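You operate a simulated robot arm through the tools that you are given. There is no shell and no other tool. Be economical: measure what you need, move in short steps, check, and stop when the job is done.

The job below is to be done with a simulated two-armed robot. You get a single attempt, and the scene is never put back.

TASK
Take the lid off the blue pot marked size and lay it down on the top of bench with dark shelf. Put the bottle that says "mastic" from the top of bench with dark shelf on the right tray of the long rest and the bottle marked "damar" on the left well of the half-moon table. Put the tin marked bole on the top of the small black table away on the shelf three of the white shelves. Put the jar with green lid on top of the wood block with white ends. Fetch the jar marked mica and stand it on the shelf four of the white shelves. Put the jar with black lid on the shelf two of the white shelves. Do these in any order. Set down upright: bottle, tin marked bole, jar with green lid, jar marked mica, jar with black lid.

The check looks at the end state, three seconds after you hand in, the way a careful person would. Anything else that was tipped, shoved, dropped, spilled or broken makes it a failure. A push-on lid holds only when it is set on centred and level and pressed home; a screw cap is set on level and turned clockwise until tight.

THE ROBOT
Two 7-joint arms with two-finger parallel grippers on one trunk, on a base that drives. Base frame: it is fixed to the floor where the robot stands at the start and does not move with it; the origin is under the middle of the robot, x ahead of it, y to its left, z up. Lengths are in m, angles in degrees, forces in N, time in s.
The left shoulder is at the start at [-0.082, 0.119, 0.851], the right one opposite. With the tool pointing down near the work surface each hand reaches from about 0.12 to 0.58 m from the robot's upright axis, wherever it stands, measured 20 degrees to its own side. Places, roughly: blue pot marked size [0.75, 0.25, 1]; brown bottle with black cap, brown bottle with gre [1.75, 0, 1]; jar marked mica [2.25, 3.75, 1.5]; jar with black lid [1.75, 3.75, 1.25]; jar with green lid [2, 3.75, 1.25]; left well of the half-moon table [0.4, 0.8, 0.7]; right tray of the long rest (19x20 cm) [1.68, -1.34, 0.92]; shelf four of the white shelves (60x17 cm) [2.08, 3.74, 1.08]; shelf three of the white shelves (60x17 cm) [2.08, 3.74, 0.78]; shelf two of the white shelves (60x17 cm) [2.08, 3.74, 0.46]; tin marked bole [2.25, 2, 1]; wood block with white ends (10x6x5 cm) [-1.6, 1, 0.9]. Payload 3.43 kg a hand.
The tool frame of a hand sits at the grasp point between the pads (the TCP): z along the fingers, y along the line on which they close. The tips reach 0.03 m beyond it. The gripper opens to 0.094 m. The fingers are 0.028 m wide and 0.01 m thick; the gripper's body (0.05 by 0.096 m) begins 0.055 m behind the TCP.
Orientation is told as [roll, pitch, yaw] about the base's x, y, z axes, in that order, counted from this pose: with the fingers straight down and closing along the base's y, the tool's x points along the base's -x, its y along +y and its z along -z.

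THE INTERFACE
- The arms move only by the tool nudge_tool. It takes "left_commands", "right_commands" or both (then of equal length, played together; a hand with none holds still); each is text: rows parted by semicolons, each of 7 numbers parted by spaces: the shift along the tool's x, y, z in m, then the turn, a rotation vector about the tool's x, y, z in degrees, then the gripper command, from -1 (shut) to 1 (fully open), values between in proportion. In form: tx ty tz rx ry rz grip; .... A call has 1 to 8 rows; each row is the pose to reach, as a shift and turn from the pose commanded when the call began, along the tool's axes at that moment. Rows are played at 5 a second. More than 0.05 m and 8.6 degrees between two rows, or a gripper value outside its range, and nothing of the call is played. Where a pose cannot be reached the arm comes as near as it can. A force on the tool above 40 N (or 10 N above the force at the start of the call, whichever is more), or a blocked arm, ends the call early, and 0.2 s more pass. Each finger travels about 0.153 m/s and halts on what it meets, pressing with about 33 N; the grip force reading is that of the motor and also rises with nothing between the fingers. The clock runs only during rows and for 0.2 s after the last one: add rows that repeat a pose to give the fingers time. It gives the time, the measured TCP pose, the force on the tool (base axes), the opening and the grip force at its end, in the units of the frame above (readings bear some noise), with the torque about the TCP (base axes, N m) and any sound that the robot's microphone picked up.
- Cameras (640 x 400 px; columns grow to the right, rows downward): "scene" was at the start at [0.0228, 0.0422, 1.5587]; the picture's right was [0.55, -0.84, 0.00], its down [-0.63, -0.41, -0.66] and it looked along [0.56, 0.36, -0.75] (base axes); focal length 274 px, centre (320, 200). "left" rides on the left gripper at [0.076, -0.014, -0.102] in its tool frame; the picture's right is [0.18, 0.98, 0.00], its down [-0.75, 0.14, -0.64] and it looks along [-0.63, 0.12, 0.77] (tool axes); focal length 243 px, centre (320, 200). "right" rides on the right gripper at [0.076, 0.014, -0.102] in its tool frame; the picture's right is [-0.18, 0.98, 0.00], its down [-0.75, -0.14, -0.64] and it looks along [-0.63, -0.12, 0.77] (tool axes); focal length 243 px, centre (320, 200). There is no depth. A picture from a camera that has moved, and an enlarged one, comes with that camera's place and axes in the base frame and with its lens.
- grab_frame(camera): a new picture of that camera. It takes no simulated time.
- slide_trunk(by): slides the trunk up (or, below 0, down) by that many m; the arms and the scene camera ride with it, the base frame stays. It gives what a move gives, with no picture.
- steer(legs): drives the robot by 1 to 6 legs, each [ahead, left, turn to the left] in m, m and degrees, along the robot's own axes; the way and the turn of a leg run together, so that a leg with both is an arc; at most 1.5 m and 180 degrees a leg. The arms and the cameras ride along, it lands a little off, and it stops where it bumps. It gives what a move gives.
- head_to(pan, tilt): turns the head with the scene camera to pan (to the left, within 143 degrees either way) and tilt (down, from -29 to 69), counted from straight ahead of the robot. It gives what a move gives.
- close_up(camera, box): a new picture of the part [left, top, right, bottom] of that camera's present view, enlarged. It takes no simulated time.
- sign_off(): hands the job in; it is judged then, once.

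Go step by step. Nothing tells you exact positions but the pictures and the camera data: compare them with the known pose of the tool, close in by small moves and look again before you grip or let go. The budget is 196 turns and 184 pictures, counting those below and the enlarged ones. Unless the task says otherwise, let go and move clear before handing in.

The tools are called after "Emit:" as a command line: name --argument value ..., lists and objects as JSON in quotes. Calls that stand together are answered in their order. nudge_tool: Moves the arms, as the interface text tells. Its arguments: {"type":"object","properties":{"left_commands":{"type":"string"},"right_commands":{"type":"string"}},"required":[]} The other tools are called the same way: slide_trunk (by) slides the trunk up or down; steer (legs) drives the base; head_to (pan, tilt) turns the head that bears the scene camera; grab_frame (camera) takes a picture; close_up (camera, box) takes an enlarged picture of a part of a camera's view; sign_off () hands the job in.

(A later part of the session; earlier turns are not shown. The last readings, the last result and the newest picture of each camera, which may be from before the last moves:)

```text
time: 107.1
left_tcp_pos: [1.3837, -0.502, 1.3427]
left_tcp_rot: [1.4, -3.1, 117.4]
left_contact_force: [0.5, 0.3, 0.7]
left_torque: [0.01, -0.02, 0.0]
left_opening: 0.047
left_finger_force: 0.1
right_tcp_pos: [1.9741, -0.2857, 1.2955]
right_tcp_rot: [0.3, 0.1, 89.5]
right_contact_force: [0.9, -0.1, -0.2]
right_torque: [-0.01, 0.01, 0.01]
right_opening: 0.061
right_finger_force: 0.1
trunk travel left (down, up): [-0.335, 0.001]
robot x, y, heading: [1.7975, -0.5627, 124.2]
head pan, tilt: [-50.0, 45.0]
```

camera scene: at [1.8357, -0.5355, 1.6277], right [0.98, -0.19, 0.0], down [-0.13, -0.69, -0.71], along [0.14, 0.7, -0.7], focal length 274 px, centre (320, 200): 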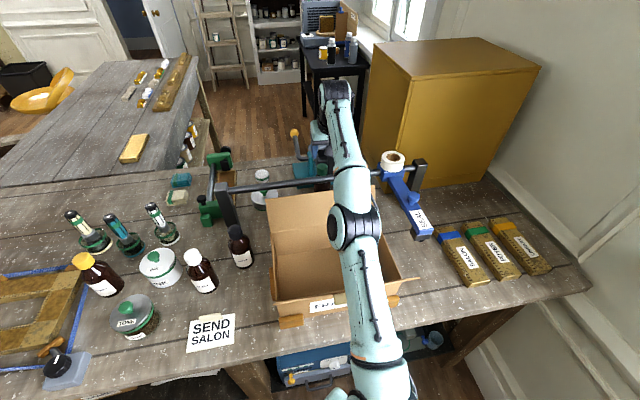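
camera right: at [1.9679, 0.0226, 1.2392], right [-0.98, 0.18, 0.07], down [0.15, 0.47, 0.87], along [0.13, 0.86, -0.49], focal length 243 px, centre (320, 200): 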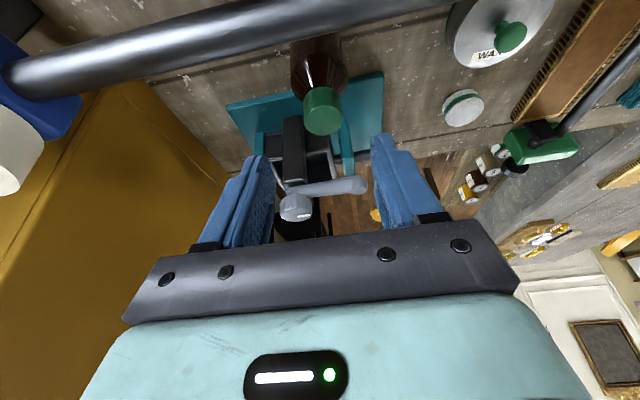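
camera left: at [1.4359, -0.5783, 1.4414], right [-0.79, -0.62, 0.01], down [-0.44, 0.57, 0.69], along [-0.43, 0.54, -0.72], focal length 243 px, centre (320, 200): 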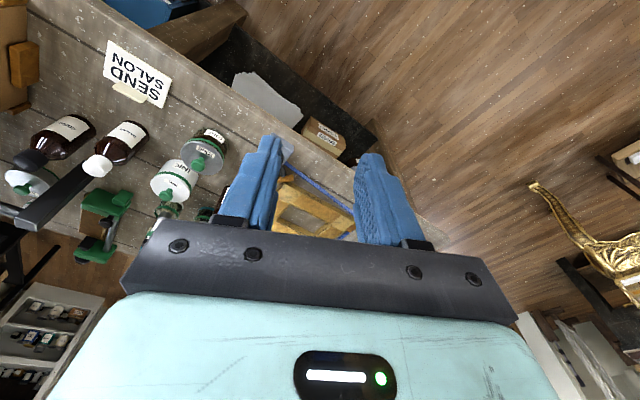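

Emit:
steer --legs '[[0, 0, -34], [-0.03, 0.08, 0]]'

Emit:
head_to --pan 0 --tilt 50

Emit:
close_up --camera "scene" --box '[160, 120, 360, 250]'

Emit:
grab_frame --camera "left"

```text
time: 110.1
left_tcp_pos: [1.4103, -0.3122, 1.3424]
left_tcp_rot: [1.4, -3.1, 83.3]
left_contact_force: [-0.3, -0.9, 0.8]
left_torque: [0.01, 0.0, -0.02]
left_opening: 0.0471
left_finger_force: 0.0
right_tcp_pos: [2.0215, -0.4632, 1.2968]
right_tcp_rot: [0.1, 0.1, 55.5]
right_contact_force: [-0.3, 0.0, -0.2]
right_torque: [-0.01, 0.01, 0.0]
right_opening: 0.0613
right_finger_force: 0.1
trunk travel left (down, up): [-0.335, 0.001]
robot x, y, heading: [1.7146, -0.5952, 90.1]
head pan, tilt: [-50.0, 45.0]
```

```text
time: 111.3
left_tcp_pos: [1.4094, -0.3128, 1.343]
left_tcp_rot: [1.4, -3.2, 83.3]
left_contact_force: [-0.6, 0.2, -0.3]
left_torque: [0.02, 0.02, 0.0]
left_opening: 0.0468
left_finger_force: 0.0
right_tcp_pos: [2.0193, -0.4622, 1.2961]
right_tcp_rot: [0.2, 0.1, 55.4]
right_contact_force: [0.0, 0.1, -0.6]
right_torque: [0.0, -0.02, 0.0]
right_opening: 0.0613
right_finger_force: 0.1
trunk travel left (down, up): [-0.335, 0.001]
robot x, y, heading: [1.7115, -0.5932, 89.7]
head pan, tilt: [0.0, 50.0]
```

```text
3.08 times, centred on (260, 185) of scene
camera zoom: at [1.7163, -0.563, 1.6197], right [1.0, 0.0, 0.0], down [0.0, -0.77, -0.64], along [0.0, 0.64, -0.77], focal length 845 px, centre (505, 246)
```

zoom: 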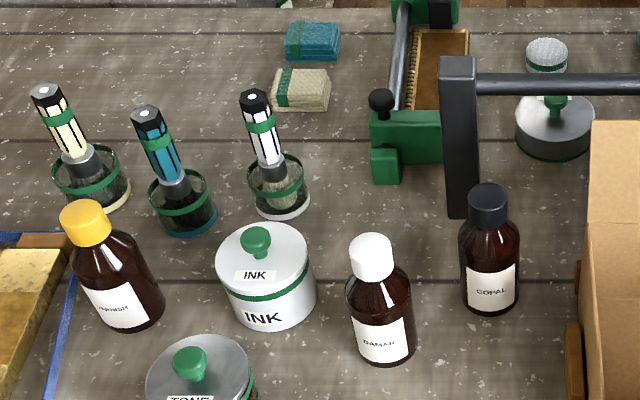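

```text
119 pictures are left
camera left: at [1.4173, -0.396, 1.4407], right [-1.0, -0.07, 0.01], down [-0.04, 0.73, 0.68], along [-0.06, 0.68, -0.73], focal length 243 px, centre (320, 200)
```

left: 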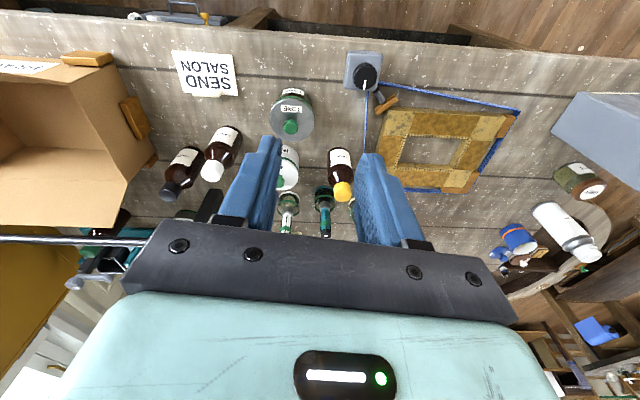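

DAMAR's cap is at about (1.60, −0.123, 1.09). Move the left hand above it, squared.

Emit:
nudge_tool --left_commands "-0.034 -0.03 0.01 0.5 1 -2.5 0.3; -0.068 -0.06 0.02 1 2 -5 0.3; -0.102 -0.09 0.03 1.4 3 -6.7 0.3; -0.136 -0.118 0.045 1.4 3 -6.7 0.3; -0.17 -0.145 0.06 1.4 3 -6.7 0.3; -0.204 -0.167 0.075 1.4 3 -6.7 0.3; -0.204 -0.167 0.115 1.4 3 -6.7 0.3; -0.204 -0.167 0.115 1.4 3 -6.7 0.3"

Emit:
grab_frame --camera "left"

Emit:
close_up --camera "scene" --box '[160, 120, 360, 250]'

```text
time: 113.1
left_tcp_pos: [1.6021, -0.1463, 1.2311]
left_tcp_rot: [-0.3, -0.2, 90.1]
left_contact_force: [0.4, -0.1, -0.3]
left_torque: [0.01, 0.0, 0.0]
left_opening: 0.0613
left_finger_force: 0.1
left hand out of reach, approached as far as the arm can: row 2, 3, 4, 5, 6, 7, 8
right_tcp_pos: [2.0199, -0.4633, 1.2965]
right_tcp_rot: [0.2, 0.0, 55.5]
right_contact_force: [0.5, 0.5, -0.1]
right_torque: [0.0, 0.03, -0.01]
right_opening: 0.0611
right_finger_force: 0.0
trunk travel left (down, up): [-0.335, 0.001]
robot x, y, heading: [1.7156, -0.5919, 90.0]
head pan, tilt: [0.0, 50.0]
```

```text
118 pictures are left
camera left: at [1.6177, -0.2234, 1.3324], right [-0.98, -0.18, 0.0], down [-0.14, 0.75, 0.64], along [-0.12, 0.63, -0.76], focal length 243 px, centre (320, 200)
```

left: 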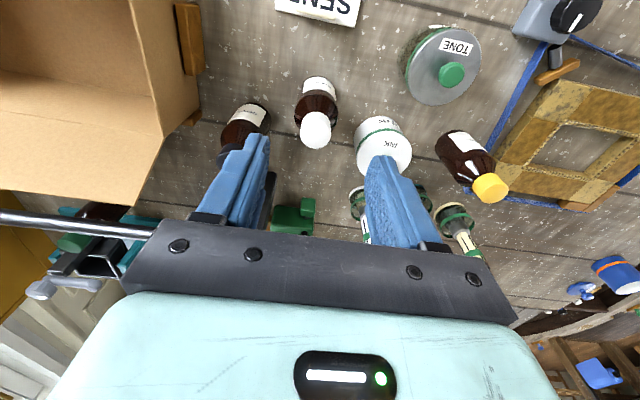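

```text
3.08 times, centred on (260, 185) of scene
camera zoom: at [1.716, -0.5633, 1.6197], right [1.0, 0.0, 0.0], down [0.0, -0.77, -0.64], along [0.0, 0.64, -0.77], focal length 845 px, centre (505, 246)
```

zoom: 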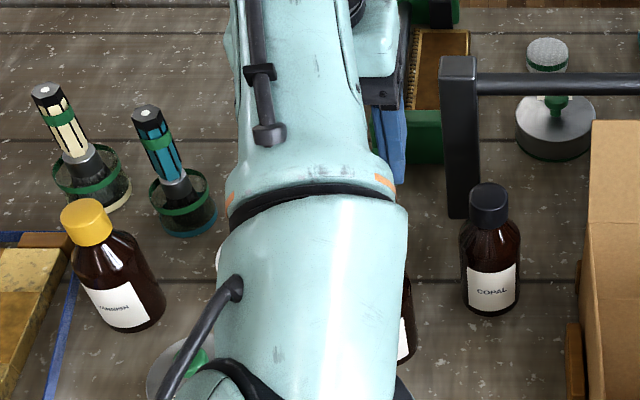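

Cap at (1.600, −0.112). Descend stepwise with fingers around the cap.

Emit:
nudge_tool --left_commands "-0.015 0 0.04 0 0 0 0.3; -0.033 0 0.08 0 0 0 0.3; -0.033 0 0.115 0 0 0 0.3; -0.033 0 0.115 0 0 0 0.3"

Emit:
grab_frame --camera "left"

Emit:
grab_frame --camera "scene"

```text
time: 114.1
left_tcp_pos: [1.6022, -0.1145, 1.1134]
left_tcp_rot: [-0.2, 0.0, 90.0]
left_contact_force: [0.1, 0.8, -0.5]
left_torque: [-0.02, -0.01, 0.01]
left_opening: 0.0614
left_finger_force: 0.0
left hand out of reach, approached as far as the arm can: row 2
right_tcp_pos: [2.0206, -0.4619, 1.2961]
right_tcp_rot: [0.2, 0.1, 55.4]
right_contact_force: [-1.3, -0.8, 0.4]
right_torque: [-0.01, -0.02, -0.03]
right_opening: 0.0611
right_finger_force: 0.0
trunk travel left (down, up): [-0.335, 0.001]
robot x, y, heading: [1.7131, -0.5951, 89.9]
head pan, tilt: [0.0, 50.0]
```

```text
116 pictures are left
camera left: at [1.6166, -0.1902, 1.2165], right [-0.98, -0.18, 0.0], down [-0.14, 0.75, 0.64], along [-0.12, 0.63, -0.77], focal length 243 px, centre (320, 200)
```

left: 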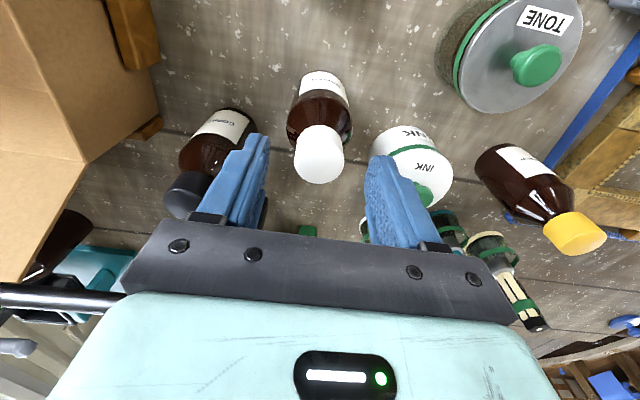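

```text
115 pictures are left
camera scene: at [1.7162, -0.563, 1.6197], right [1.0, 0.0, 0.0], down [0.0, -0.77, -0.64], along [0.0, 0.64, -0.77], focal length 274 px, centre (320, 200)
```

scene: 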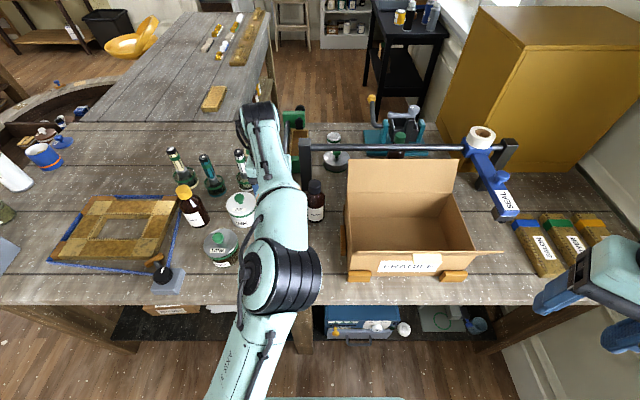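

Aligned. Lower 3 cm and grip the cap.

Emit:
nudge_tool --left_commands "0 0 0.02 0 0 0 0.3; 0 0 0.033 0 0 0 0.3; 0 0 0.033 0 0 0 -1; 0 0 0.033 0 0 0 -1; 0 0 0.033 0 0 0 -1; 0 0 0.033 0 0 0 -1"

Emit:
grab_frame --camera "left"

```text
time: 115.5
left_tcp_pos: [1.6032, -0.1136, 1.0812]
left_tcp_rot: [-0.2, -0.1, 89.9]
left_contact_force: [-0.8, -0.4, 0.8]
left_torque: [0.05, 0.11, 0.03]
left_opening: 0.0352
left_finger_force: 33.2
right_tcp_pos: [2.0208, -0.4621, 1.2955]
right_tcp_rot: [0.2, 0.1, 55.4]
right_contact_force: [0.2, 0.0, 0.3]
right_torque: [-0.02, 0.05, -0.01]
right_opening: 0.0609
right_finger_force: 0.1
trunk travel left (down, up): [-0.335, 0.001]
robot x, y, heading: [1.7171, -0.5947, 89.9]
head pan, tilt: [0.0, 50.0]
```

```text
114 pictures are left
camera left: at [1.6174, -0.1899, 1.184], right [-0.98, -0.18, 0.0], down [-0.14, 0.75, 0.64], along [-0.12, 0.63, -0.77], focal length 243 px, centre (320, 200)
```

left: 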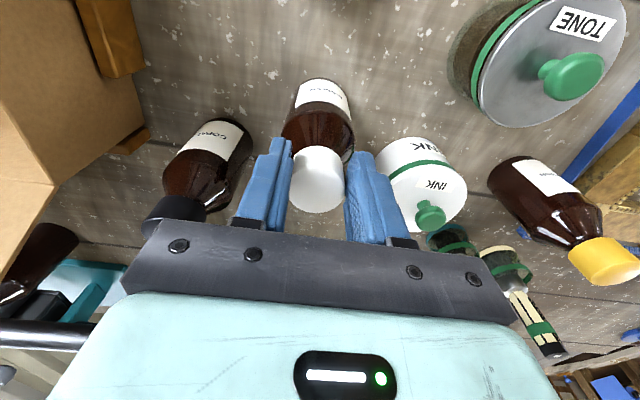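

Cap held at 35 mm. Lift and draw it back.

Emit:
nudge_tool --left_commands "0 0 -0.03 0 0 0 -1; 0 0 -0.06 0 0 0 -1; 0.03 0 -0.09 0 0 0 -1; 0.07 0 -0.11 0 0 0 -1; 0.11 0 -0.13 0 0 0 -1; 0.15 0 -0.15 0 0 0 -1; 0.19 0 -0.17 0 0 0 -1; 0.23 0 -0.18 0 0 0 -1"

Emit:
grab_frame --camera "scene"

```text
time: 117.3
left_tcp_pos: [1.6026, -0.3428, 1.2605]
left_tcp_rot: [-0.2, -0.1, 90.1]
left_contact_force: [0.4, -0.4, -3.7]
left_torque: [-0.02, 0.01, -0.01]
left_opening: 0.0352
left_finger_force: 33.4
right_tcp_pos: [2.0206, -0.4623, 1.2951]
right_tcp_rot: [0.2, 0.1, 55.4]
right_contact_force: [-0.1, 0.6, 0.1]
right_torque: [-0.01, -0.03, 0.04]
right_opening: 0.0612
right_finger_force: 0.1
trunk travel left (down, up): [-0.335, 0.001]
robot x, y, heading: [1.7159, -0.5898, 90.1]
head pan, tilt: [0.0, 50.0]
```

```text
113 pictures are left
camera scene: at [1.7158, -0.5644, 1.6197], right [1.0, 0.0, 0.0], down [0.0, -0.77, -0.64], along [0.0, 0.64, -0.77], focal length 274 px, centre (320, 200)
```

scene: 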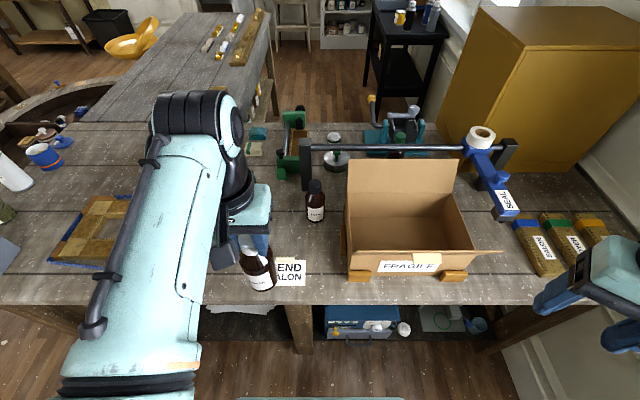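

DAMAR is held (≈3.7 N). Now drive back down the aisle and round to the west side of the half-moon table.

Emit:
nudge_tool --left_commands "0.04 0 0 0 0 0 -1; 0.08 0 0 0 0 0 -1; 0.08 0 0 0 0 0 -1"

Emit:
steer --legs '[[-0.22, 0, 0], [0, 1.4, 0], [0, 0.65, 0], [0, 0, -90], [0, 1.3, 0]]'

Emit:
head_to --pan 10 --tilt 50

Emit:
grab_frame --camera "scene"

```text
time: 118.1
left_tcp_pos: [1.6035, -0.422, 1.2609]
left_tcp_rot: [-0.1, -0.1, 90.1]
left_contact_force: [-0.6, 0.7, -3.5]
left_torque: [-0.07, -0.01, 0.0]
left_opening: 0.0352
left_finger_force: 32.8
right_tcp_pos: [2.0208, -0.4607, 1.2964]
right_tcp_rot: [0.2, 0.1, 55.4]
right_contact_force: [0.5, 0.7, -0.7]
right_torque: [0.01, 0.02, 0.0]
right_opening: 0.061
right_finger_force: 0.1
trunk travel left (down, up): [-0.335, 0.001]
robot x, y, heading: [1.7132, -0.594, 90.0]
head pan, tilt: [0.0, 50.0]
```

```text
time: 137.5
left_tcp_pos: [-0.4497, -0.6802, 1.2603]
left_tcp_rot: [-0.1, 0.0, 91.3]
left_contact_force: [0.2, -0.2, -2.3]
left_torque: [-0.01, 0.03, 0.01]
left_opening: 0.035
left_finger_force: 33.2
right_tcp_pos: [-0.0308, -0.7118, 1.2955]
right_tcp_rot: [0.2, 0.1, 56.7]
right_contact_force: [-0.9, -0.7, -0.6]
right_torque: [0.04, -0.03, -0.01]
right_opening: 0.0609
right_finger_force: 0.1
trunk travel left (down, up): [-0.335, 0.001]
robot x, y, heading: [-0.3327, -0.8459, 91.1]
head pan, tilt: [0.0, 50.0]
stopped in leg 3: the robot was blocked; the commanded pose is now the measured one
```

```text
time: 138.2
left_tcp_pos: [-0.4476, -0.6811, 1.2616]
left_tcp_rot: [-0.1, -0.1, 91.1]
left_contact_force: [0.8, 0.0, -4.2]
left_torque: [-0.06, -0.02, -0.03]
left_opening: 0.035
left_finger_force: 33.2
right_tcp_pos: [-0.0304, -0.7104, 1.2965]
right_tcp_rot: [0.2, 0.0, 56.8]
right_contact_force: [0.1, 0.2, 0.3]
right_torque: [-0.03, -0.01, 0.02]
right_opening: 0.0613
right_finger_force: 0.1
trunk travel left (down, up): [-0.335, 0.001]
robot x, y, heading: [-0.3323, -0.8473, 91.4]
head pan, tilt: [10.0, 50.0]
```

```text
112 pictures are left
camera scene: at [-0.3461, -0.8199, 1.6197], right [0.98, 0.19, 0.0], down [0.15, -0.75, -0.64], along [-0.13, 0.63, -0.77], focal length 274 px, centre (320, 200)
```

scene: 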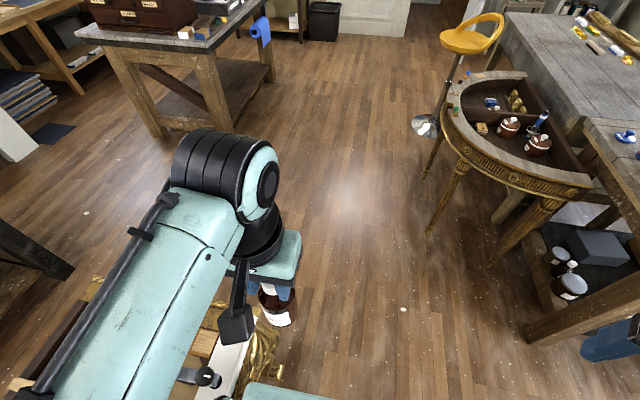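

The base bumped near the gold table's leg; I step right, then go ahead along the half-moon's west side and face it.

Emit:
steer --legs '[[0, -0.12, 0], [0.8, 0, 0], [0.75, 0, 0], [0, 0, -91.4]]'

Emit:
head_to --pan 0 --tilt 50

Emit:
grab_frame --camera "scene"

Emit:
grab_frame --camera "left"

Emit:
head_to --pan -140 --tilt 35

Emit:
grab_frame --camera "scene"

```text
time: 151.3
left_tcp_pos: [-0.0895, 0.8007, 1.2612]
left_tcp_rot: [-0.2, -0.1, 0.4]
left_contact_force: [-0.2, -0.3, -3.2]
left_torque: [-0.02, 0.06, -0.02]
left_opening: 0.035
left_finger_force: 33.5
right_tcp_pos: [-0.1262, 0.3831, 1.2967]
right_tcp_rot: [0.1, 0.1, -34.4]
right_contact_force: [-0.1, -0.2, 0.1]
right_torque: [0.03, 0.03, -0.01]
right_opening: 0.0614
right_finger_force: 0.0
trunk travel left (down, up): [-0.335, 0.001]
robot x, y, heading: [-0.2603, 0.6886, 0.3]
head pan, tilt: [10.0, 50.0]
```

```text
time: 152.0
left_tcp_pos: [-0.0891, 0.7989, 1.261]
left_tcp_rot: [-0.2, 0.0, 0.4]
left_contact_force: [0.2, 0.1, -3.4]
left_torque: [0.0, 0.04, -0.03]
left_opening: 0.0349
left_finger_force: 33.0
right_tcp_pos: [-0.1264, 0.3825, 1.2954]
right_tcp_rot: [0.3, 0.2, -34.3]
right_contact_force: [-0.1, -0.3, -0.4]
right_torque: [-0.04, 0.0, 0.01]
right_opening: 0.0612
right_finger_force: 0.0
trunk travel left (down, up): [-0.335, 0.001]
robot x, y, heading: [-0.2544, 0.6857, 0.2]
head pan, tilt: [0.0, 50.0]
```

```text
111 pictures are left
camera scene: at [-0.2271, 0.6878, 1.6197], right [0.01, -1.0, 0.0], down [-0.77, -0.01, -0.64], along [0.64, 0.0, -0.77], focal length 274 px, centre (320, 200)
```

scene: 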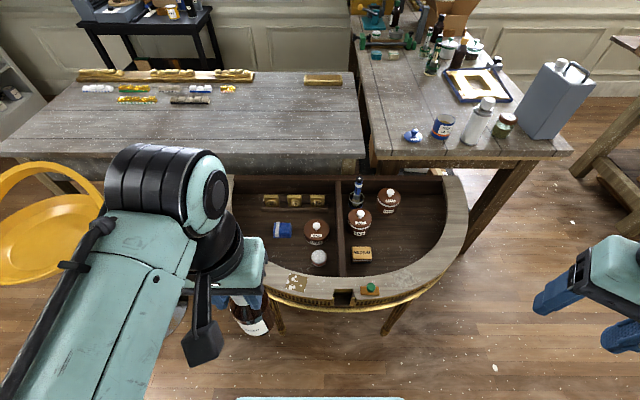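

```text
110 pictures are left
camera left: at [-0.1651, 0.7851, 1.3635], right [-0.19, 0.98, 0.0], down [0.75, 0.15, 0.64], along [0.63, 0.12, -0.77], focal length 243 px, centre (320, 200)
```

left: 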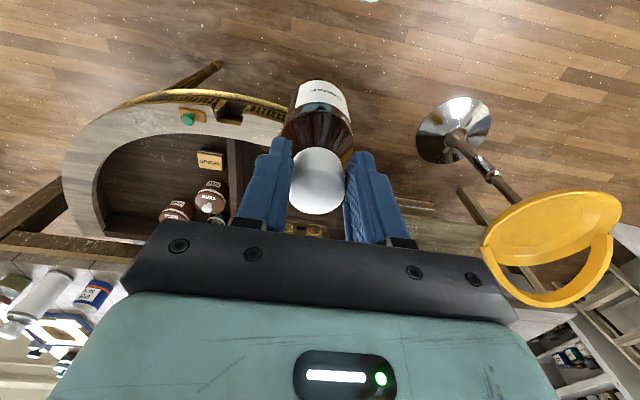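

```text
time: 154.3
left_tcp_pos: [-0.0889, 0.8001, 1.2614]
left_tcp_rot: [-0.2, -0.1, 0.3]
left_contact_force: [-0.4, -0.3, -3.6]
left_torque: [-0.04, 0.03, -0.01]
left_opening: 0.0347
left_finger_force: 32.7
right_tcp_pos: [-0.1263, 0.3831, 1.2952]
right_tcp_rot: [0.1, 0.1, -34.3]
right_contact_force: [-0.6, 1.3, 0.6]
right_torque: [-0.01, 0.0, -0.01]
right_opening: 0.0609
right_finger_force: 0.0
trunk travel left (down, up): [-0.335, 0.001]
robot x, y, heading: [-0.2602, 0.6873, 0.1]
head pan, tilt: [-140.0, 35.0]
```

```text
109 pictures are left
camera scene: at [-0.3712, 0.6302, 1.6415], right [-0.65, 0.76, 0.0], down [0.44, 0.37, -0.82], along [-0.62, -0.53, -0.57], focal length 274 px, centre (320, 200)
```

scene: 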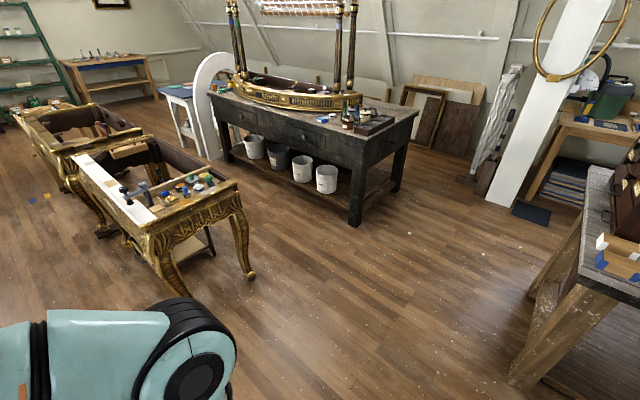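

I see the half-moon's left well with a free spot near (0.28, 0.81). Move the bottle over it, then check.

Emit:
nudge_tool --left_commands "-0.046 0 0 0 0 0 -1; -0.092 0 0.005 0 0 0 -1; -0.138 0 0.01 0 0 0 -1; -0.184 0 0.02 0 0 0 -1; -0.23 0 0.03 0 0 0 -1; -0.276 0.005 0.04 0 0 0 -1; -0.322 0.01 0.05 0 0 0 -1; -0.365 0.01 0.07 0 0 0 -1"

Emit:
head_to --pan 0 --tilt 52

Emit:
close_up --camera "scene" --box '[190, 150, 410, 310]'

Emit:
grab_frame --camera "left"

```text
time: 156.1
left_tcp_pos: [0.2017, 0.7886, 1.1876]
left_tcp_rot: [-0.1, 0.0, 0.4]
left_contact_force: [0.2, 0.4, -2.8]
left_torque: [-0.02, 0.07, 0.02]
left_opening: 0.0347
left_finger_force: 33.4
left hand out of reach, approached as far as the arm can: row 7, 8
right_tcp_pos: [-0.1264, 0.3828, 1.295]
right_tcp_rot: [0.2, 0.3, -34.3]
right_contact_force: [-0.5, -0.6, 0.6]
right_torque: [0.03, 0.01, -0.01]
right_opening: 0.061
right_finger_force: 0.1
trunk travel left (down, up): [-0.335, 0.001]
robot x, y, heading: [-0.2586, 0.6862, 0.1]
head pan, tilt: [-140.0, 35.0]
```

```text
time: 158.3
left_tcp_pos: [0.1999, 0.7884, 1.1883]
left_tcp_rot: [-0.2, -0.1, 0.4]
left_contact_force: [-0.1, -0.4, -3.1]
left_torque: [0.03, 0.06, 0.0]
left_opening: 0.0349
left_finger_force: 32.8
right_tcp_pos: [-0.1269, 0.3835, 1.2959]
right_tcp_rot: [0.3, 0.1, -34.3]
right_contact_force: [0.3, -0.3, -0.1]
right_torque: [0.0, 0.0, 0.0]
right_opening: 0.0611
right_finger_force: 0.1
trunk travel left (down, up): [-0.335, 0.001]
robot x, y, heading: [-0.2582, 0.6887, 0.6]
head pan, tilt: [0.0, 52.0]
```

```text
2.50 times, centred on (300, 230) of scene
camera zoom: at [-0.2288, 0.6876, 1.6171], right [0.01, -1.0, 0.0], down [-0.79, 0.0, -0.62], along [0.62, 0.0, -0.79], focal length 686 px, centre (370, 125)
```

zoom: 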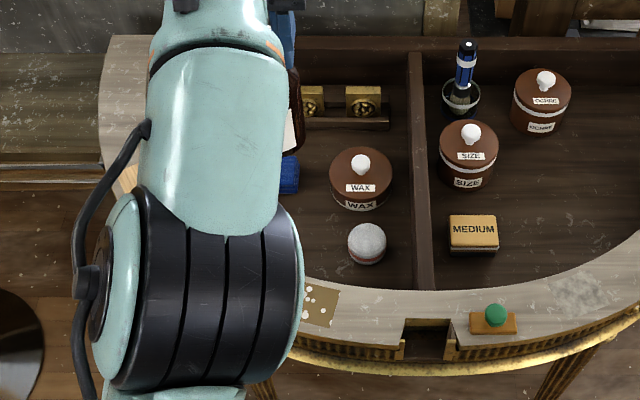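

```text
107 pictures are left
camera left: at [0.1253, 0.7741, 1.2906], right [-0.19, 0.98, 0.0], down [0.75, 0.15, 0.64], along [0.63, 0.12, -0.77], focal length 243 px, centre (320, 200)
```

left: 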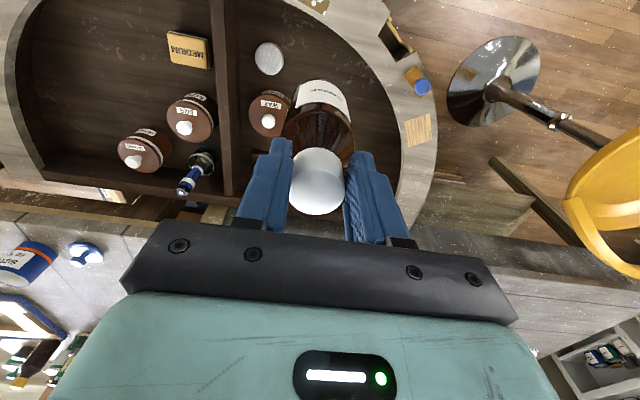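

Free target confirmed at about (0.28, 0.815). Lower and shift in.

Emit:
nudge_tool --left_commands "-0.01 0.005 0.04 0 0 0 -1; -0.03 0.012 0.08 0 0 0 -1; -0.055 0.02 0.12 0 0 0 -1; -0.08 0.027 0.15 0 0 0 -1; -0.08 0.027 0.19 0 0 0 -1; -0.08 0.027 0.23 0 0 0 -1; -0.08 0.027 0.25 0 0 0 -1; -0.08 0.027 0.25 0 0 0 -1"

Emit:
grab_frame --camera "left"

Emit:
close_up --camera "scene" --box '[190, 150, 410, 310]'

```text
time: 160.1
left_tcp_pos: [0.2328, 0.7937, 0.9623]
left_tcp_rot: [-0.1, -0.1, 0.3]
left_contact_force: [0.4, 0.0, -2.9]
left_torque: [-0.01, 0.06, 0.0]
left_opening: 0.0348
left_finger_force: 33.0
left hand out of reach, approached as far as the arm can: row 2, 3, 4, 5, 6, 7, 8
right_tcp_pos: [-0.1265, 0.385, 1.2956]
right_tcp_rot: [0.2, 0.1, -34.3]
right_contact_force: [0.3, -0.4, -0.5]
right_torque: [-0.03, 0.0, -0.02]
right_opening: 0.0611
right_finger_force: 0.0
trunk travel left (down, up): [-0.335, 0.001]
robot x, y, heading: [-0.262, 0.6876, 0.1]
head pan, tilt: [0.0, 52.0]
```

```text
106 pictures are left
camera left: at [0.1571, 0.7792, 1.0652], right [-0.19, 0.98, 0.0], down [0.75, 0.15, 0.64], along [0.63, 0.12, -0.77], focal length 243 px, centre (320, 200)
```

left: 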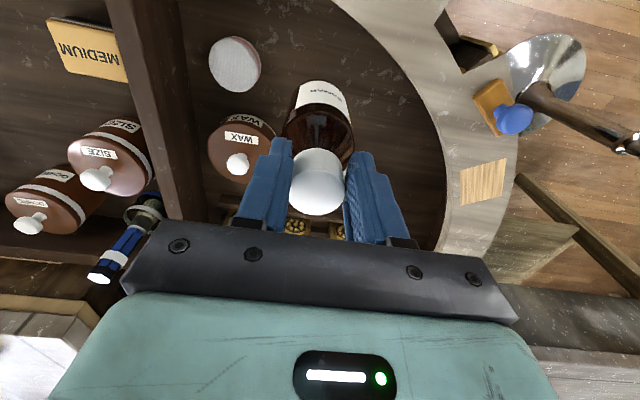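

```text
2.50 times, centred on (300, 230) of scene
camera zoom: at [-0.2286, 0.6874, 1.6171], right [0.01, -1.0, 0.0], down [-0.79, 0.0, -0.62], along [0.62, 0.0, -0.79], focal length 686 px, centre (370, 125)
```

zoom: 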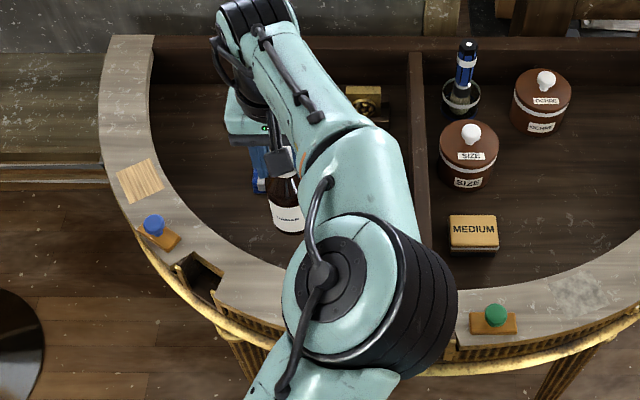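

I need a few cm more inward, so I nudge the base forward and left slightly.

Emit:
steer --legs '[[0.04, 0.03, 0]]'

Emit:
grab_frame --camera "left"

Emit:
grab_frame --camera "right"

```text
time: 161.1
left_tcp_pos: [0.2702, 0.8234, 0.9629]
left_tcp_rot: [-0.3, -0.1, 0.3]
left_contact_force: [-0.3, 0.4, -4.3]
left_torque: [-0.04, 0.05, 0.0]
left_opening: 0.0348
left_finger_force: 32.5
right_tcp_pos: [-0.0885, 0.4138, 1.2957]
right_tcp_rot: [0.2, 0.2, -34.2]
right_contact_force: [0.2, 0.7, -0.3]
right_torque: [-0.01, -0.01, 0.03]
right_opening: 0.0609
right_finger_force: 0.1
trunk travel left (down, up): [-0.335, 0.001]
robot x, y, heading: [-0.219, 0.7172, -0.1]
head pan, tilt: [0.0, 52.0]
```

```text
104 pictures are left
camera left: at [0.1952, 0.8095, 1.0652], right [-0.19, 0.98, 0.0], down [0.75, 0.15, 0.64], along [0.63, 0.12, -0.77], focal length 243 px, centre (320, 200)
```

left: 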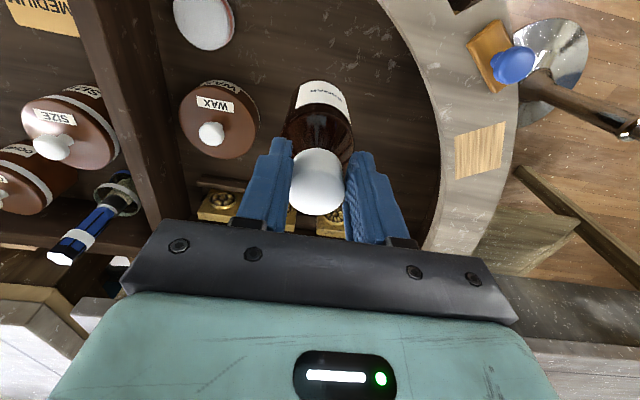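

```text
103 pictures are left
camera right: at [-0.142, 0.4686, 1.3997], right [0.71, 0.71, 0.0], down [0.54, -0.54, 0.64], along [0.46, -0.45, -0.77], focal length 243 px, centre (320, 200)
```

right: 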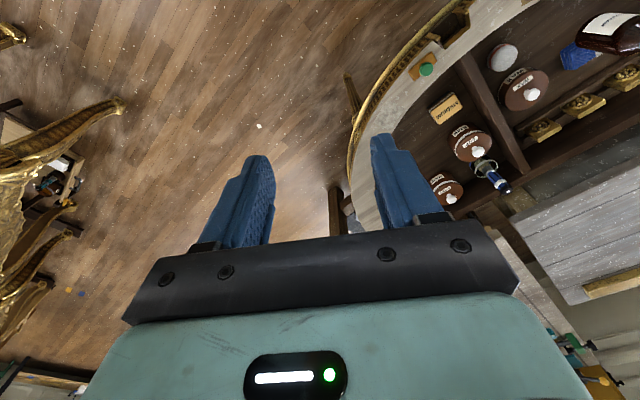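

Good: bottle at (0.27, 0.823), clear of wax pot, blue block and rim. Lower in steps.

Emit:
nudge_tool --left_commands "0 0 0.03 0 0 0 -1; 0 0 0.06 0 0 0 -1; 0 0 0.08 0 0 0 -1; 0 0 0.08 0 0 0 -1"

Emit:
close_up --camera "scene" --box '[190, 120, 430, 310]'

Emit:
close_up --camera "right" --box '[440, 0, 640, 150]'

```text
time: 162.1
left_tcp_pos: [0.2675, 0.8163, 0.9]
left_tcp_rot: [-0.1, -0.2, 0.4]
left_contact_force: [-0.3, 0.2, -2.4]
left_torque: [0.0, 0.06, -0.01]
left_opening: 0.0349
left_finger_force: 33.3
left hand out of reach, approached as far as the arm can: row 1, 2, 3, 4
right_tcp_pos: [-0.0866, 0.4139, 1.2956]
right_tcp_rot: [0.2, 0.2, -34.3]
right_contact_force: [-0.3, 0.0, -0.4]
right_torque: [0.01, 0.0, -0.01]
right_opening: 0.0609
right_finger_force: 0.0
trunk travel left (down, up): [-0.335, 0.001]
robot x, y, heading: [-0.2221, 0.7211, 0.2]
head pan, tilt: [0.0, 52.0]
```

```text
2.11 times, centred on (310, 215) of scene
camera zoom: at [-0.1895, 0.7178, 1.6171], right [0.01, -1.0, 0.0], down [-0.79, 0.0, -0.62], along [0.62, 0.0, -0.79], focal length 578 px, centre (341, 168)
```

zoom: 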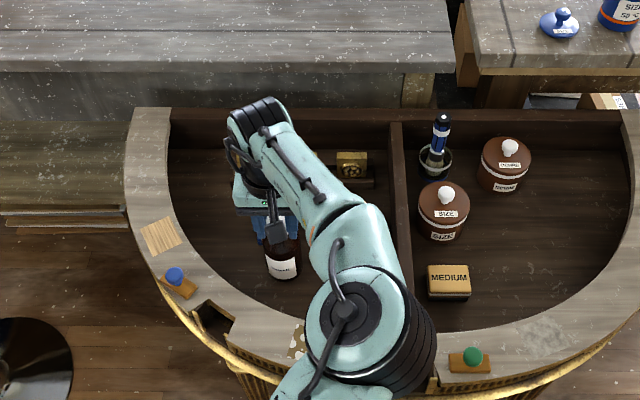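

```text
2.67 times, centred on (540, 75) of right
camera zoom: at [-0.1409, 0.4684, 1.4], right [0.71, 0.71, 0.0], down [0.54, -0.54, 0.64], along [0.46, -0.45, -0.77], focal length 647 px, centre (-267, 533)
```

zoom: 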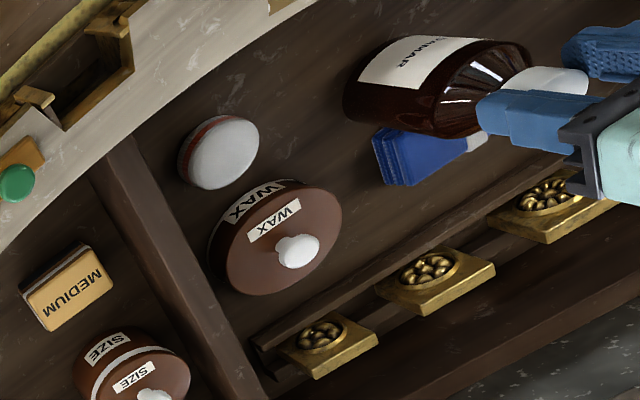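

The arm's fold limits further lowering, so I'll lower the trunk in small steps instead.

Emit:
slide_trunk --by -0.025

Emit:
close_up --camera "right" --box '[440, 0, 640, 150]'

```text
time: 162.5
left_tcp_pos: [0.2529, 0.8144, 0.8869]
left_tcp_rot: [-0.1, -0.3, 0.1]
left_contact_force: [-5.9, -0.7, 10.0]
left_torque: [-0.05, 0.89, 0.03]
left_opening: 0.0335
left_finger_force: 33.0
right_tcp_pos: [-0.0938, 0.4138, 1.2815]
right_tcp_rot: [0.1, 0.2, -34.4]
right_contact_force: [-0.3, -0.2, -0.5]
right_torque: [0.0, -0.01, 0.01]
right_opening: 0.0607
right_finger_force: 0.0
trunk travel left (down, up): [-0.322, 0.014]
robot x, y, heading: [-0.2192, 0.72, 0.3]
head pan, tilt: [0.0, 52.0]
stopped: the force on the tool passed its limit at 73 N (the readings are from after the stop); the commanded pose is now the measured one
```

```text
2.67 times, centred on (540, 75) of right
camera zoom: at [-0.1476, 0.4681, 1.3853], right [0.71, 0.71, 0.0], down [0.54, -0.54, 0.64], along [0.45, -0.45, -0.77], focal length 647 px, centre (-267, 533)
```

zoom: 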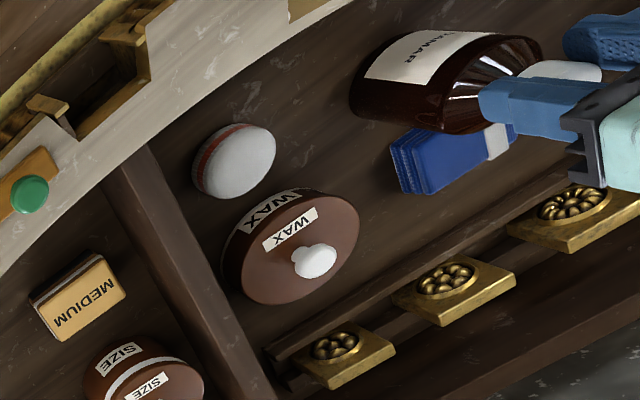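

Contact with the well floor at TCP z≈0.887. I relax the load by 6 mm and check whether the bottle hangs straight.

Emit:
slide_trunk --by 0.006

Emit:
grab_frame --camera "left"

Emit:
close_up --camera "scene" --box '[230, 140, 390, 260]'

```text
time: 163.1
left_tcp_pos: [0.258, 0.815, 0.8927]
left_tcp_rot: [0.0, -0.3, 0.2]
left_contact_force: [0.3, 0.4, -3.1]
left_torque: [-0.04, 0.07, 0.0]
left_opening: 0.0333
left_finger_force: 33.4
right_tcp_pos: [-0.0874, 0.4138, 1.2878]
right_tcp_rot: [0.0, 0.3, -34.4]
right_contact_force: [0.1, -0.2, -0.1]
right_torque: [0.02, 0.0, 0.0]
right_opening: 0.0612
right_finger_force: 0.1
trunk travel left (down, up): [-0.328, 0.008]
robot x, y, heading: [-0.2199, 0.72, 0.5]
head pan, tilt: [0.0, 52.0]
```

```text
99 pictures are left
camera left: at [0.1823, 0.8006, 0.9944], right [-0.19, 0.98, 0.0], down [0.75, 0.14, 0.65], along [0.64, 0.12, -0.76], focal length 243 px, centre (320, 200)
```

left: 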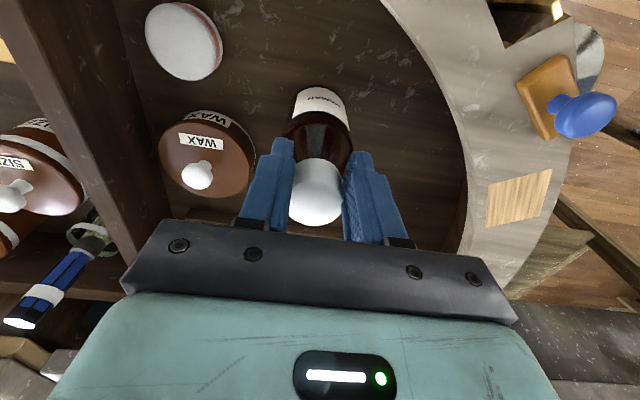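

```text
3.33 times, centred on (310, 200) of scene
camera zoom: at [-0.1883, 0.7177, 1.6109], right [0.01, -1.0, 0.0], down [-0.79, -0.01, -0.62], along [0.62, 0.0, -0.79], focal length 915 px, centre (353, 200)
```

zoom: 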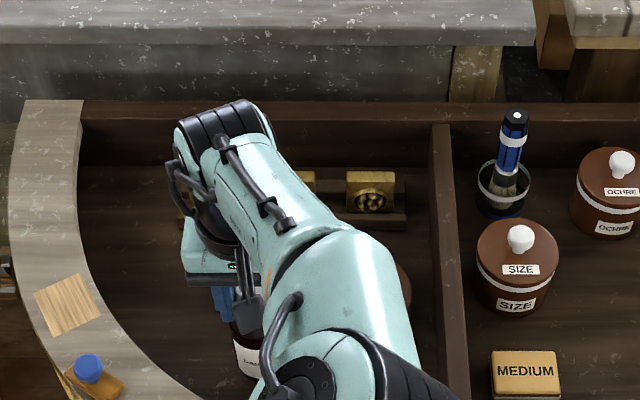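

Nearly straight. I lower it 5 mm back to touch and release slowly.

Emit:
slide_trunk --by -0.004

Emit:
nudge_tool --left_commands "0 0 0 0 0 0 -0.25; 0 0 0 0 0 0 -0.15; 0 0 0 0 0 0 0; 0 0 0 0 0 0 0.3; 0 0 0 0 0 0 0.3"

Emit:
grab_frame --camera "left"

```text
time: 163.6
left_tcp_pos: [0.2587, 0.8172, 0.8899]
left_tcp_rot: [0.0, -0.5, 0.2]
left_contact_force: [-0.3, -0.5, -3.1]
left_torque: [0.0, 0.09, 0.03]
left_opening: 0.0332
left_finger_force: 32.9
right_tcp_pos: [-0.088, 0.4131, 1.284]
right_tcp_rot: [0.0, 0.3, -34.2]
right_contact_force: [0.2, 0.2, 1.0]
right_torque: [-0.01, -0.02, 0.0]
right_opening: 0.0612
right_finger_force: 0.0
trunk travel left (down, up): [-0.324, 0.012]
robot x, y, heading: [-0.2182, 0.7174, 0.2]
head pan, tilt: [0.0, 52.0]
```

```text
time: 164.8
left_tcp_pos: [0.2584, 0.8165, 0.8906]
left_tcp_rot: [0.0, -0.5, 0.2]
left_contact_force: [0.4, -0.6, 0.2]
left_torque: [0.0, -0.01, 0.01]
left_opening: 0.0611
left_finger_force: 0.0
right_tcp_pos: [-0.0872, 0.4131, 1.2843]
right_tcp_rot: [0.0, 0.3, -34.3]
right_contact_force: [-0.6, 0.1, -0.6]
right_torque: [-0.01, 0.04, -0.01]
right_opening: 0.0612
right_finger_force: 0.0
trunk travel left (down, up): [-0.324, 0.012]
robot x, y, heading: [-0.2199, 0.7168, 0.2]
head pan, tilt: [0.0, 52.0]
```

```text
97 pictures are left
camera left: at [0.1822, 0.8007, 0.9909], right [-0.19, 0.98, 0.0], down [0.75, 0.14, 0.65], along [0.64, 0.12, -0.76], focal length 243 px, centre (320, 200)
```

left: 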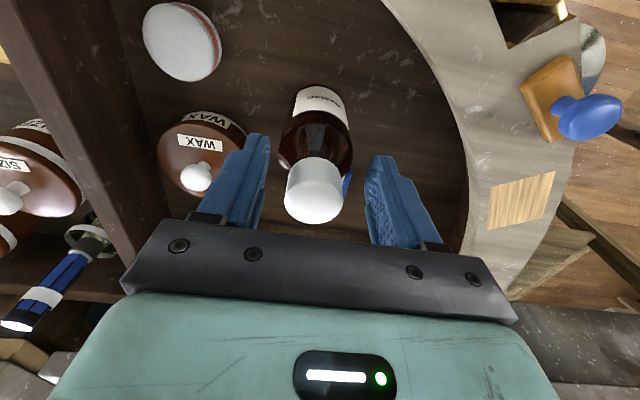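

DAMAR stands in the left well. Lift the hand clear straight up and then back.

Emit:
nudge_tool --left_commands "0 0 -0.03 0 0 0 0.4; 0 0 -0.07 0 0 0 0.4; 0 0 -0.11 0 0 0 0.4; 0 0 -0.15 0 0 0 0.4; 0.03 0 -0.19 0 0 0 0.4; 0.07 0 -0.22 0 0 0 0.4; 0.11 0 -0.25 0 0 0 0.4; 0.15 0 -0.28 0 0 0 0.4"

Emit:
grab_frame --camera "scene"

```text
time: 166.6
left_tcp_pos: [0.1044, 0.8161, 1.1677]
left_tcp_rot: [0.0, -0.4, 0.3]
left_contact_force: [-0.3, -0.5, 0.4]
left_torque: [0.02, -0.02, 0.0]
left_opening: 0.0656
left_finger_force: 0.1
right_tcp_pos: [-0.0885, 0.414, 1.2832]
right_tcp_rot: [0.1, 0.3, -34.3]
right_contact_force: [0.0, -0.2, -0.1]
right_torque: [0.01, 0.0, -0.01]
right_opening: 0.061
right_finger_force: 0.0
trunk travel left (down, up): [-0.324, 0.012]
robot x, y, heading: [-0.2203, 0.7192, 0.6]
head pan, tilt: [0.0, 52.0]
```

```text
96 pictures are left
camera scene: at [-0.1903, 0.7181, 1.6071], right [0.01, -1.0, 0.0], down [-0.79, -0.01, -0.62], along [0.62, 0.0, -0.79], focal length 274 px, centre (320, 200)
```

scene: 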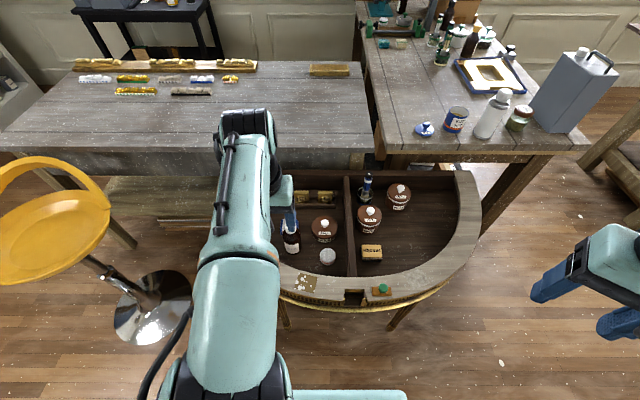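

Next the white shelves in the north-east. I back off, turn north and drive up, then look.

Emit:
steer --legs '[[-0.2, 0, 0], [0, 0, 89.6], [1.3, 0, 0], [0.6, 0, 0], [0, -1.2, 0]]'

Emit:
head_to --pan -45 --tilt 30

Emit:
grab_frame --camera "scene"

```text
time: 191.4
left_tcp_pos: [0.6299, 2.979, 1.1679]
left_tcp_rot: [0.0, -0.5, 92.1]
left_contact_force: [0.0, -0.8, -0.2]
left_torque: [-0.03, -0.01, 0.0]
left_opening: 0.066
left_finger_force: 0.1
right_tcp_pos: [1.0383, 2.7994, 1.2844]
right_tcp_rot: [0.0, 0.4, 57.5]
right_contact_force: [0.4, -1.2, 0.2]
right_torque: [-0.01, 0.0, 0.0]
right_opening: 0.0611
right_finger_force: 0.0
trunk travel left (down, up): [-0.324, 0.012]
robot x, y, heading: [0.7384, 2.657, 92.1]
head pan, tilt: [0.0, 52.0]
```

```text
time: 192.5
left_tcp_pos: [0.6308, 2.9791, 1.1683]
left_tcp_rot: [0.0, -0.5, 92.2]
left_contact_force: [-0.4, -0.2, -0.7]
left_torque: [0.02, -0.02, -0.04]
left_opening: 0.0657
left_finger_force: 0.2
right_tcp_pos: [1.0386, 2.7977, 1.2845]
right_tcp_rot: [0.0, 0.4, 57.6]
right_contact_force: [-1.2, 1.5, 0.0]
right_torque: [0.03, -0.03, 0.03]
right_opening: 0.061
right_finger_force: 0.1
trunk travel left (down, up): [-0.324, 0.012]
robot x, y, heading: [0.7373, 2.6571, 92.2]
head pan, tilt: [-45.0, 30.0]
```

```text
95 pictures are left
camera scene: at [0.802, 2.6769, 1.6393], right [0.73, -0.68, 0.0], down [-0.34, -0.37, -0.87], along [0.59, 0.64, -0.5], focal length 274 px, centre (320, 200)
```

scene: 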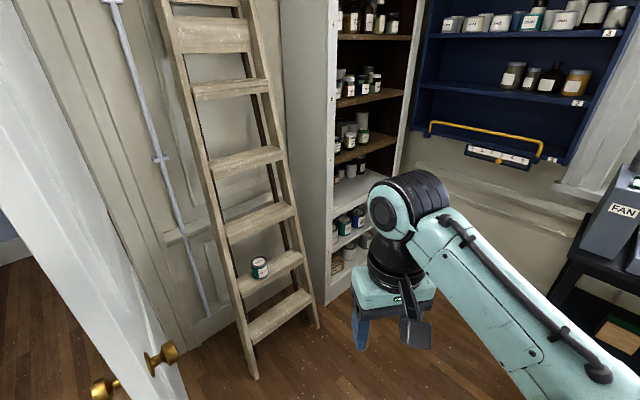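

The ladder's feet are at y≈3.55; the shelves further right. I move up to (1.95, 2.98) facing the shelves.

Emit:
steer --legs '[[0, 0, -2.2], [0.3, 0, 0], [0, -1.2, 0]]'

Emit:
head_to --pan 0 --tilt 30

Emit:
grab_frame --camera "scene"

```text
time: 194.6
left_tcp_pos: [0.6434, 3.1803, 1.1667]
left_tcp_rot: [-0.1, -0.3, 89.8]
left_contact_force: [-0.1, 1.1, -0.3]
left_torque: [-0.02, 0.0, 0.01]
left_opening: 0.0655
left_finger_force: 0.1
right_tcp_pos: [1.0436, 2.9841, 1.2837]
right_tcp_rot: [-0.2, 0.5, 55.3]
right_contact_force: [-0.3, 0.8, 0.8]
right_torque: [-0.03, 0.01, 0.0]
right_opening: 0.0612
right_finger_force: 0.1
trunk travel left (down, up): [-0.324, 0.012]
robot x, y, heading: [0.7353, 2.8484, 89.9]
head pan, tilt: [-45.0, 30.0]
stopped in leg 2: the robot was blocked; the commanded pose is now the measured one
```

```text
time: 195.7
left_tcp_pos: [0.6439, 3.177, 1.167]
left_tcp_rot: [0.0, -0.6, 89.8]
left_contact_force: [-0.4, -0.1, -1.1]
left_torque: [0.0, 0.01, 0.01]
left_opening: 0.0657
left_finger_force: 0.0
right_tcp_pos: [1.0434, 2.9801, 1.2824]
right_tcp_rot: [0.0, 0.6, 55.4]
right_contact_force: [-0.3, 1.0, 0.2]
right_torque: [-0.01, 0.0, -0.05]
right_opening: 0.0612
right_finger_force: 0.1
trunk travel left (down, up): [-0.324, 0.012]
robot x, y, heading: [0.7381, 2.8473, 89.9]
head pan, tilt: [0.0, 30.0]
```

```text
94 pictures are left
camera scene: at [0.7391, 2.8939, 1.6393], right [1.0, 0.0, 0.0], down [0.0, -0.5, -0.87], along [0.0, 0.87, -0.5], focal length 274 px, centre (320, 200)
```

scene: 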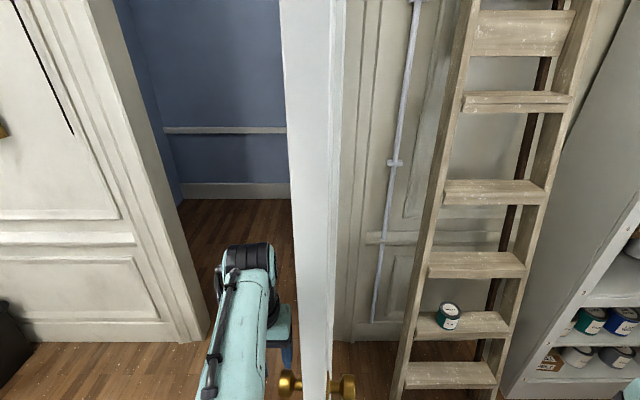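

The open door edge is in front; I back up a bit, strafe right then forward.

Emit:
steer --legs '[[-0.06, 0, 0], [0, -0.7, 0], [0.15, -0.5, 0]]'

Emit:
head_to --pan -5 --tilt 25

Emit:
grab_frame --camera "scene"

```text
time: 198.4
left_tcp_pos: [0.7488, 3.1109, 1.1667]
left_tcp_rot: [0.1, 0.1, 89.6]
left_contact_force: [1.3, -12.6, 0.3]
left_torque: [1.38, 0.0, -0.46]
left_opening: 0.0657
left_finger_force: 0.0
right_tcp_pos: [1.1494, 2.916, 1.2818]
right_tcp_rot: [0.1, 0.4, 55.2]
right_contact_force: [0.2, 0.0, -0.6]
right_torque: [-0.03, 0.01, 0.0]
right_opening: 0.0612
right_finger_force: 0.1
trunk travel left (down, up): [-0.324, 0.012]
robot x, y, heading: [0.8437, 2.7903, 89.6]
head pan, tilt: [0.0, 30.0]
stopped in leg 2: the robot was blocked; the commanded pose is now the measured one
```

```text
time: 199.1
left_tcp_pos: [0.7478, 3.1119, 1.1671]
left_tcp_rot: [0.0, 0.1, 89.7]
left_contact_force: [0.0, -15.8, 2.6]
left_torque: [0.96, -0.09, -0.58]
left_opening: 0.066
left_finger_force: 0.2
right_tcp_pos: [1.147, 2.9154, 1.2838]
right_tcp_rot: [-0.1, 0.4, 55.2]
right_contact_force: [0.3, 0.0, -1.0]
right_torque: [0.02, 0.0, 0.0]
right_opening: 0.0612
right_finger_force: 0.1
trunk travel left (down, up): [-0.324, 0.012]
robot x, y, heading: [0.8406, 2.7902, 89.8]
head pan, tilt: [-5.0, 25.0]
```

```text
93 pictures are left
camera scene: at [0.8506, 2.8313, 1.6473], right [1.0, -0.09, 0.0], down [-0.04, -0.42, -0.91], along [0.08, 0.9, -0.42], focal length 274 px, centre (320, 200)
```

scene: 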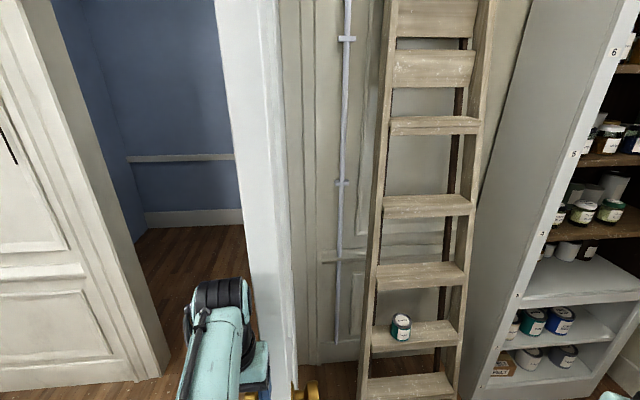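

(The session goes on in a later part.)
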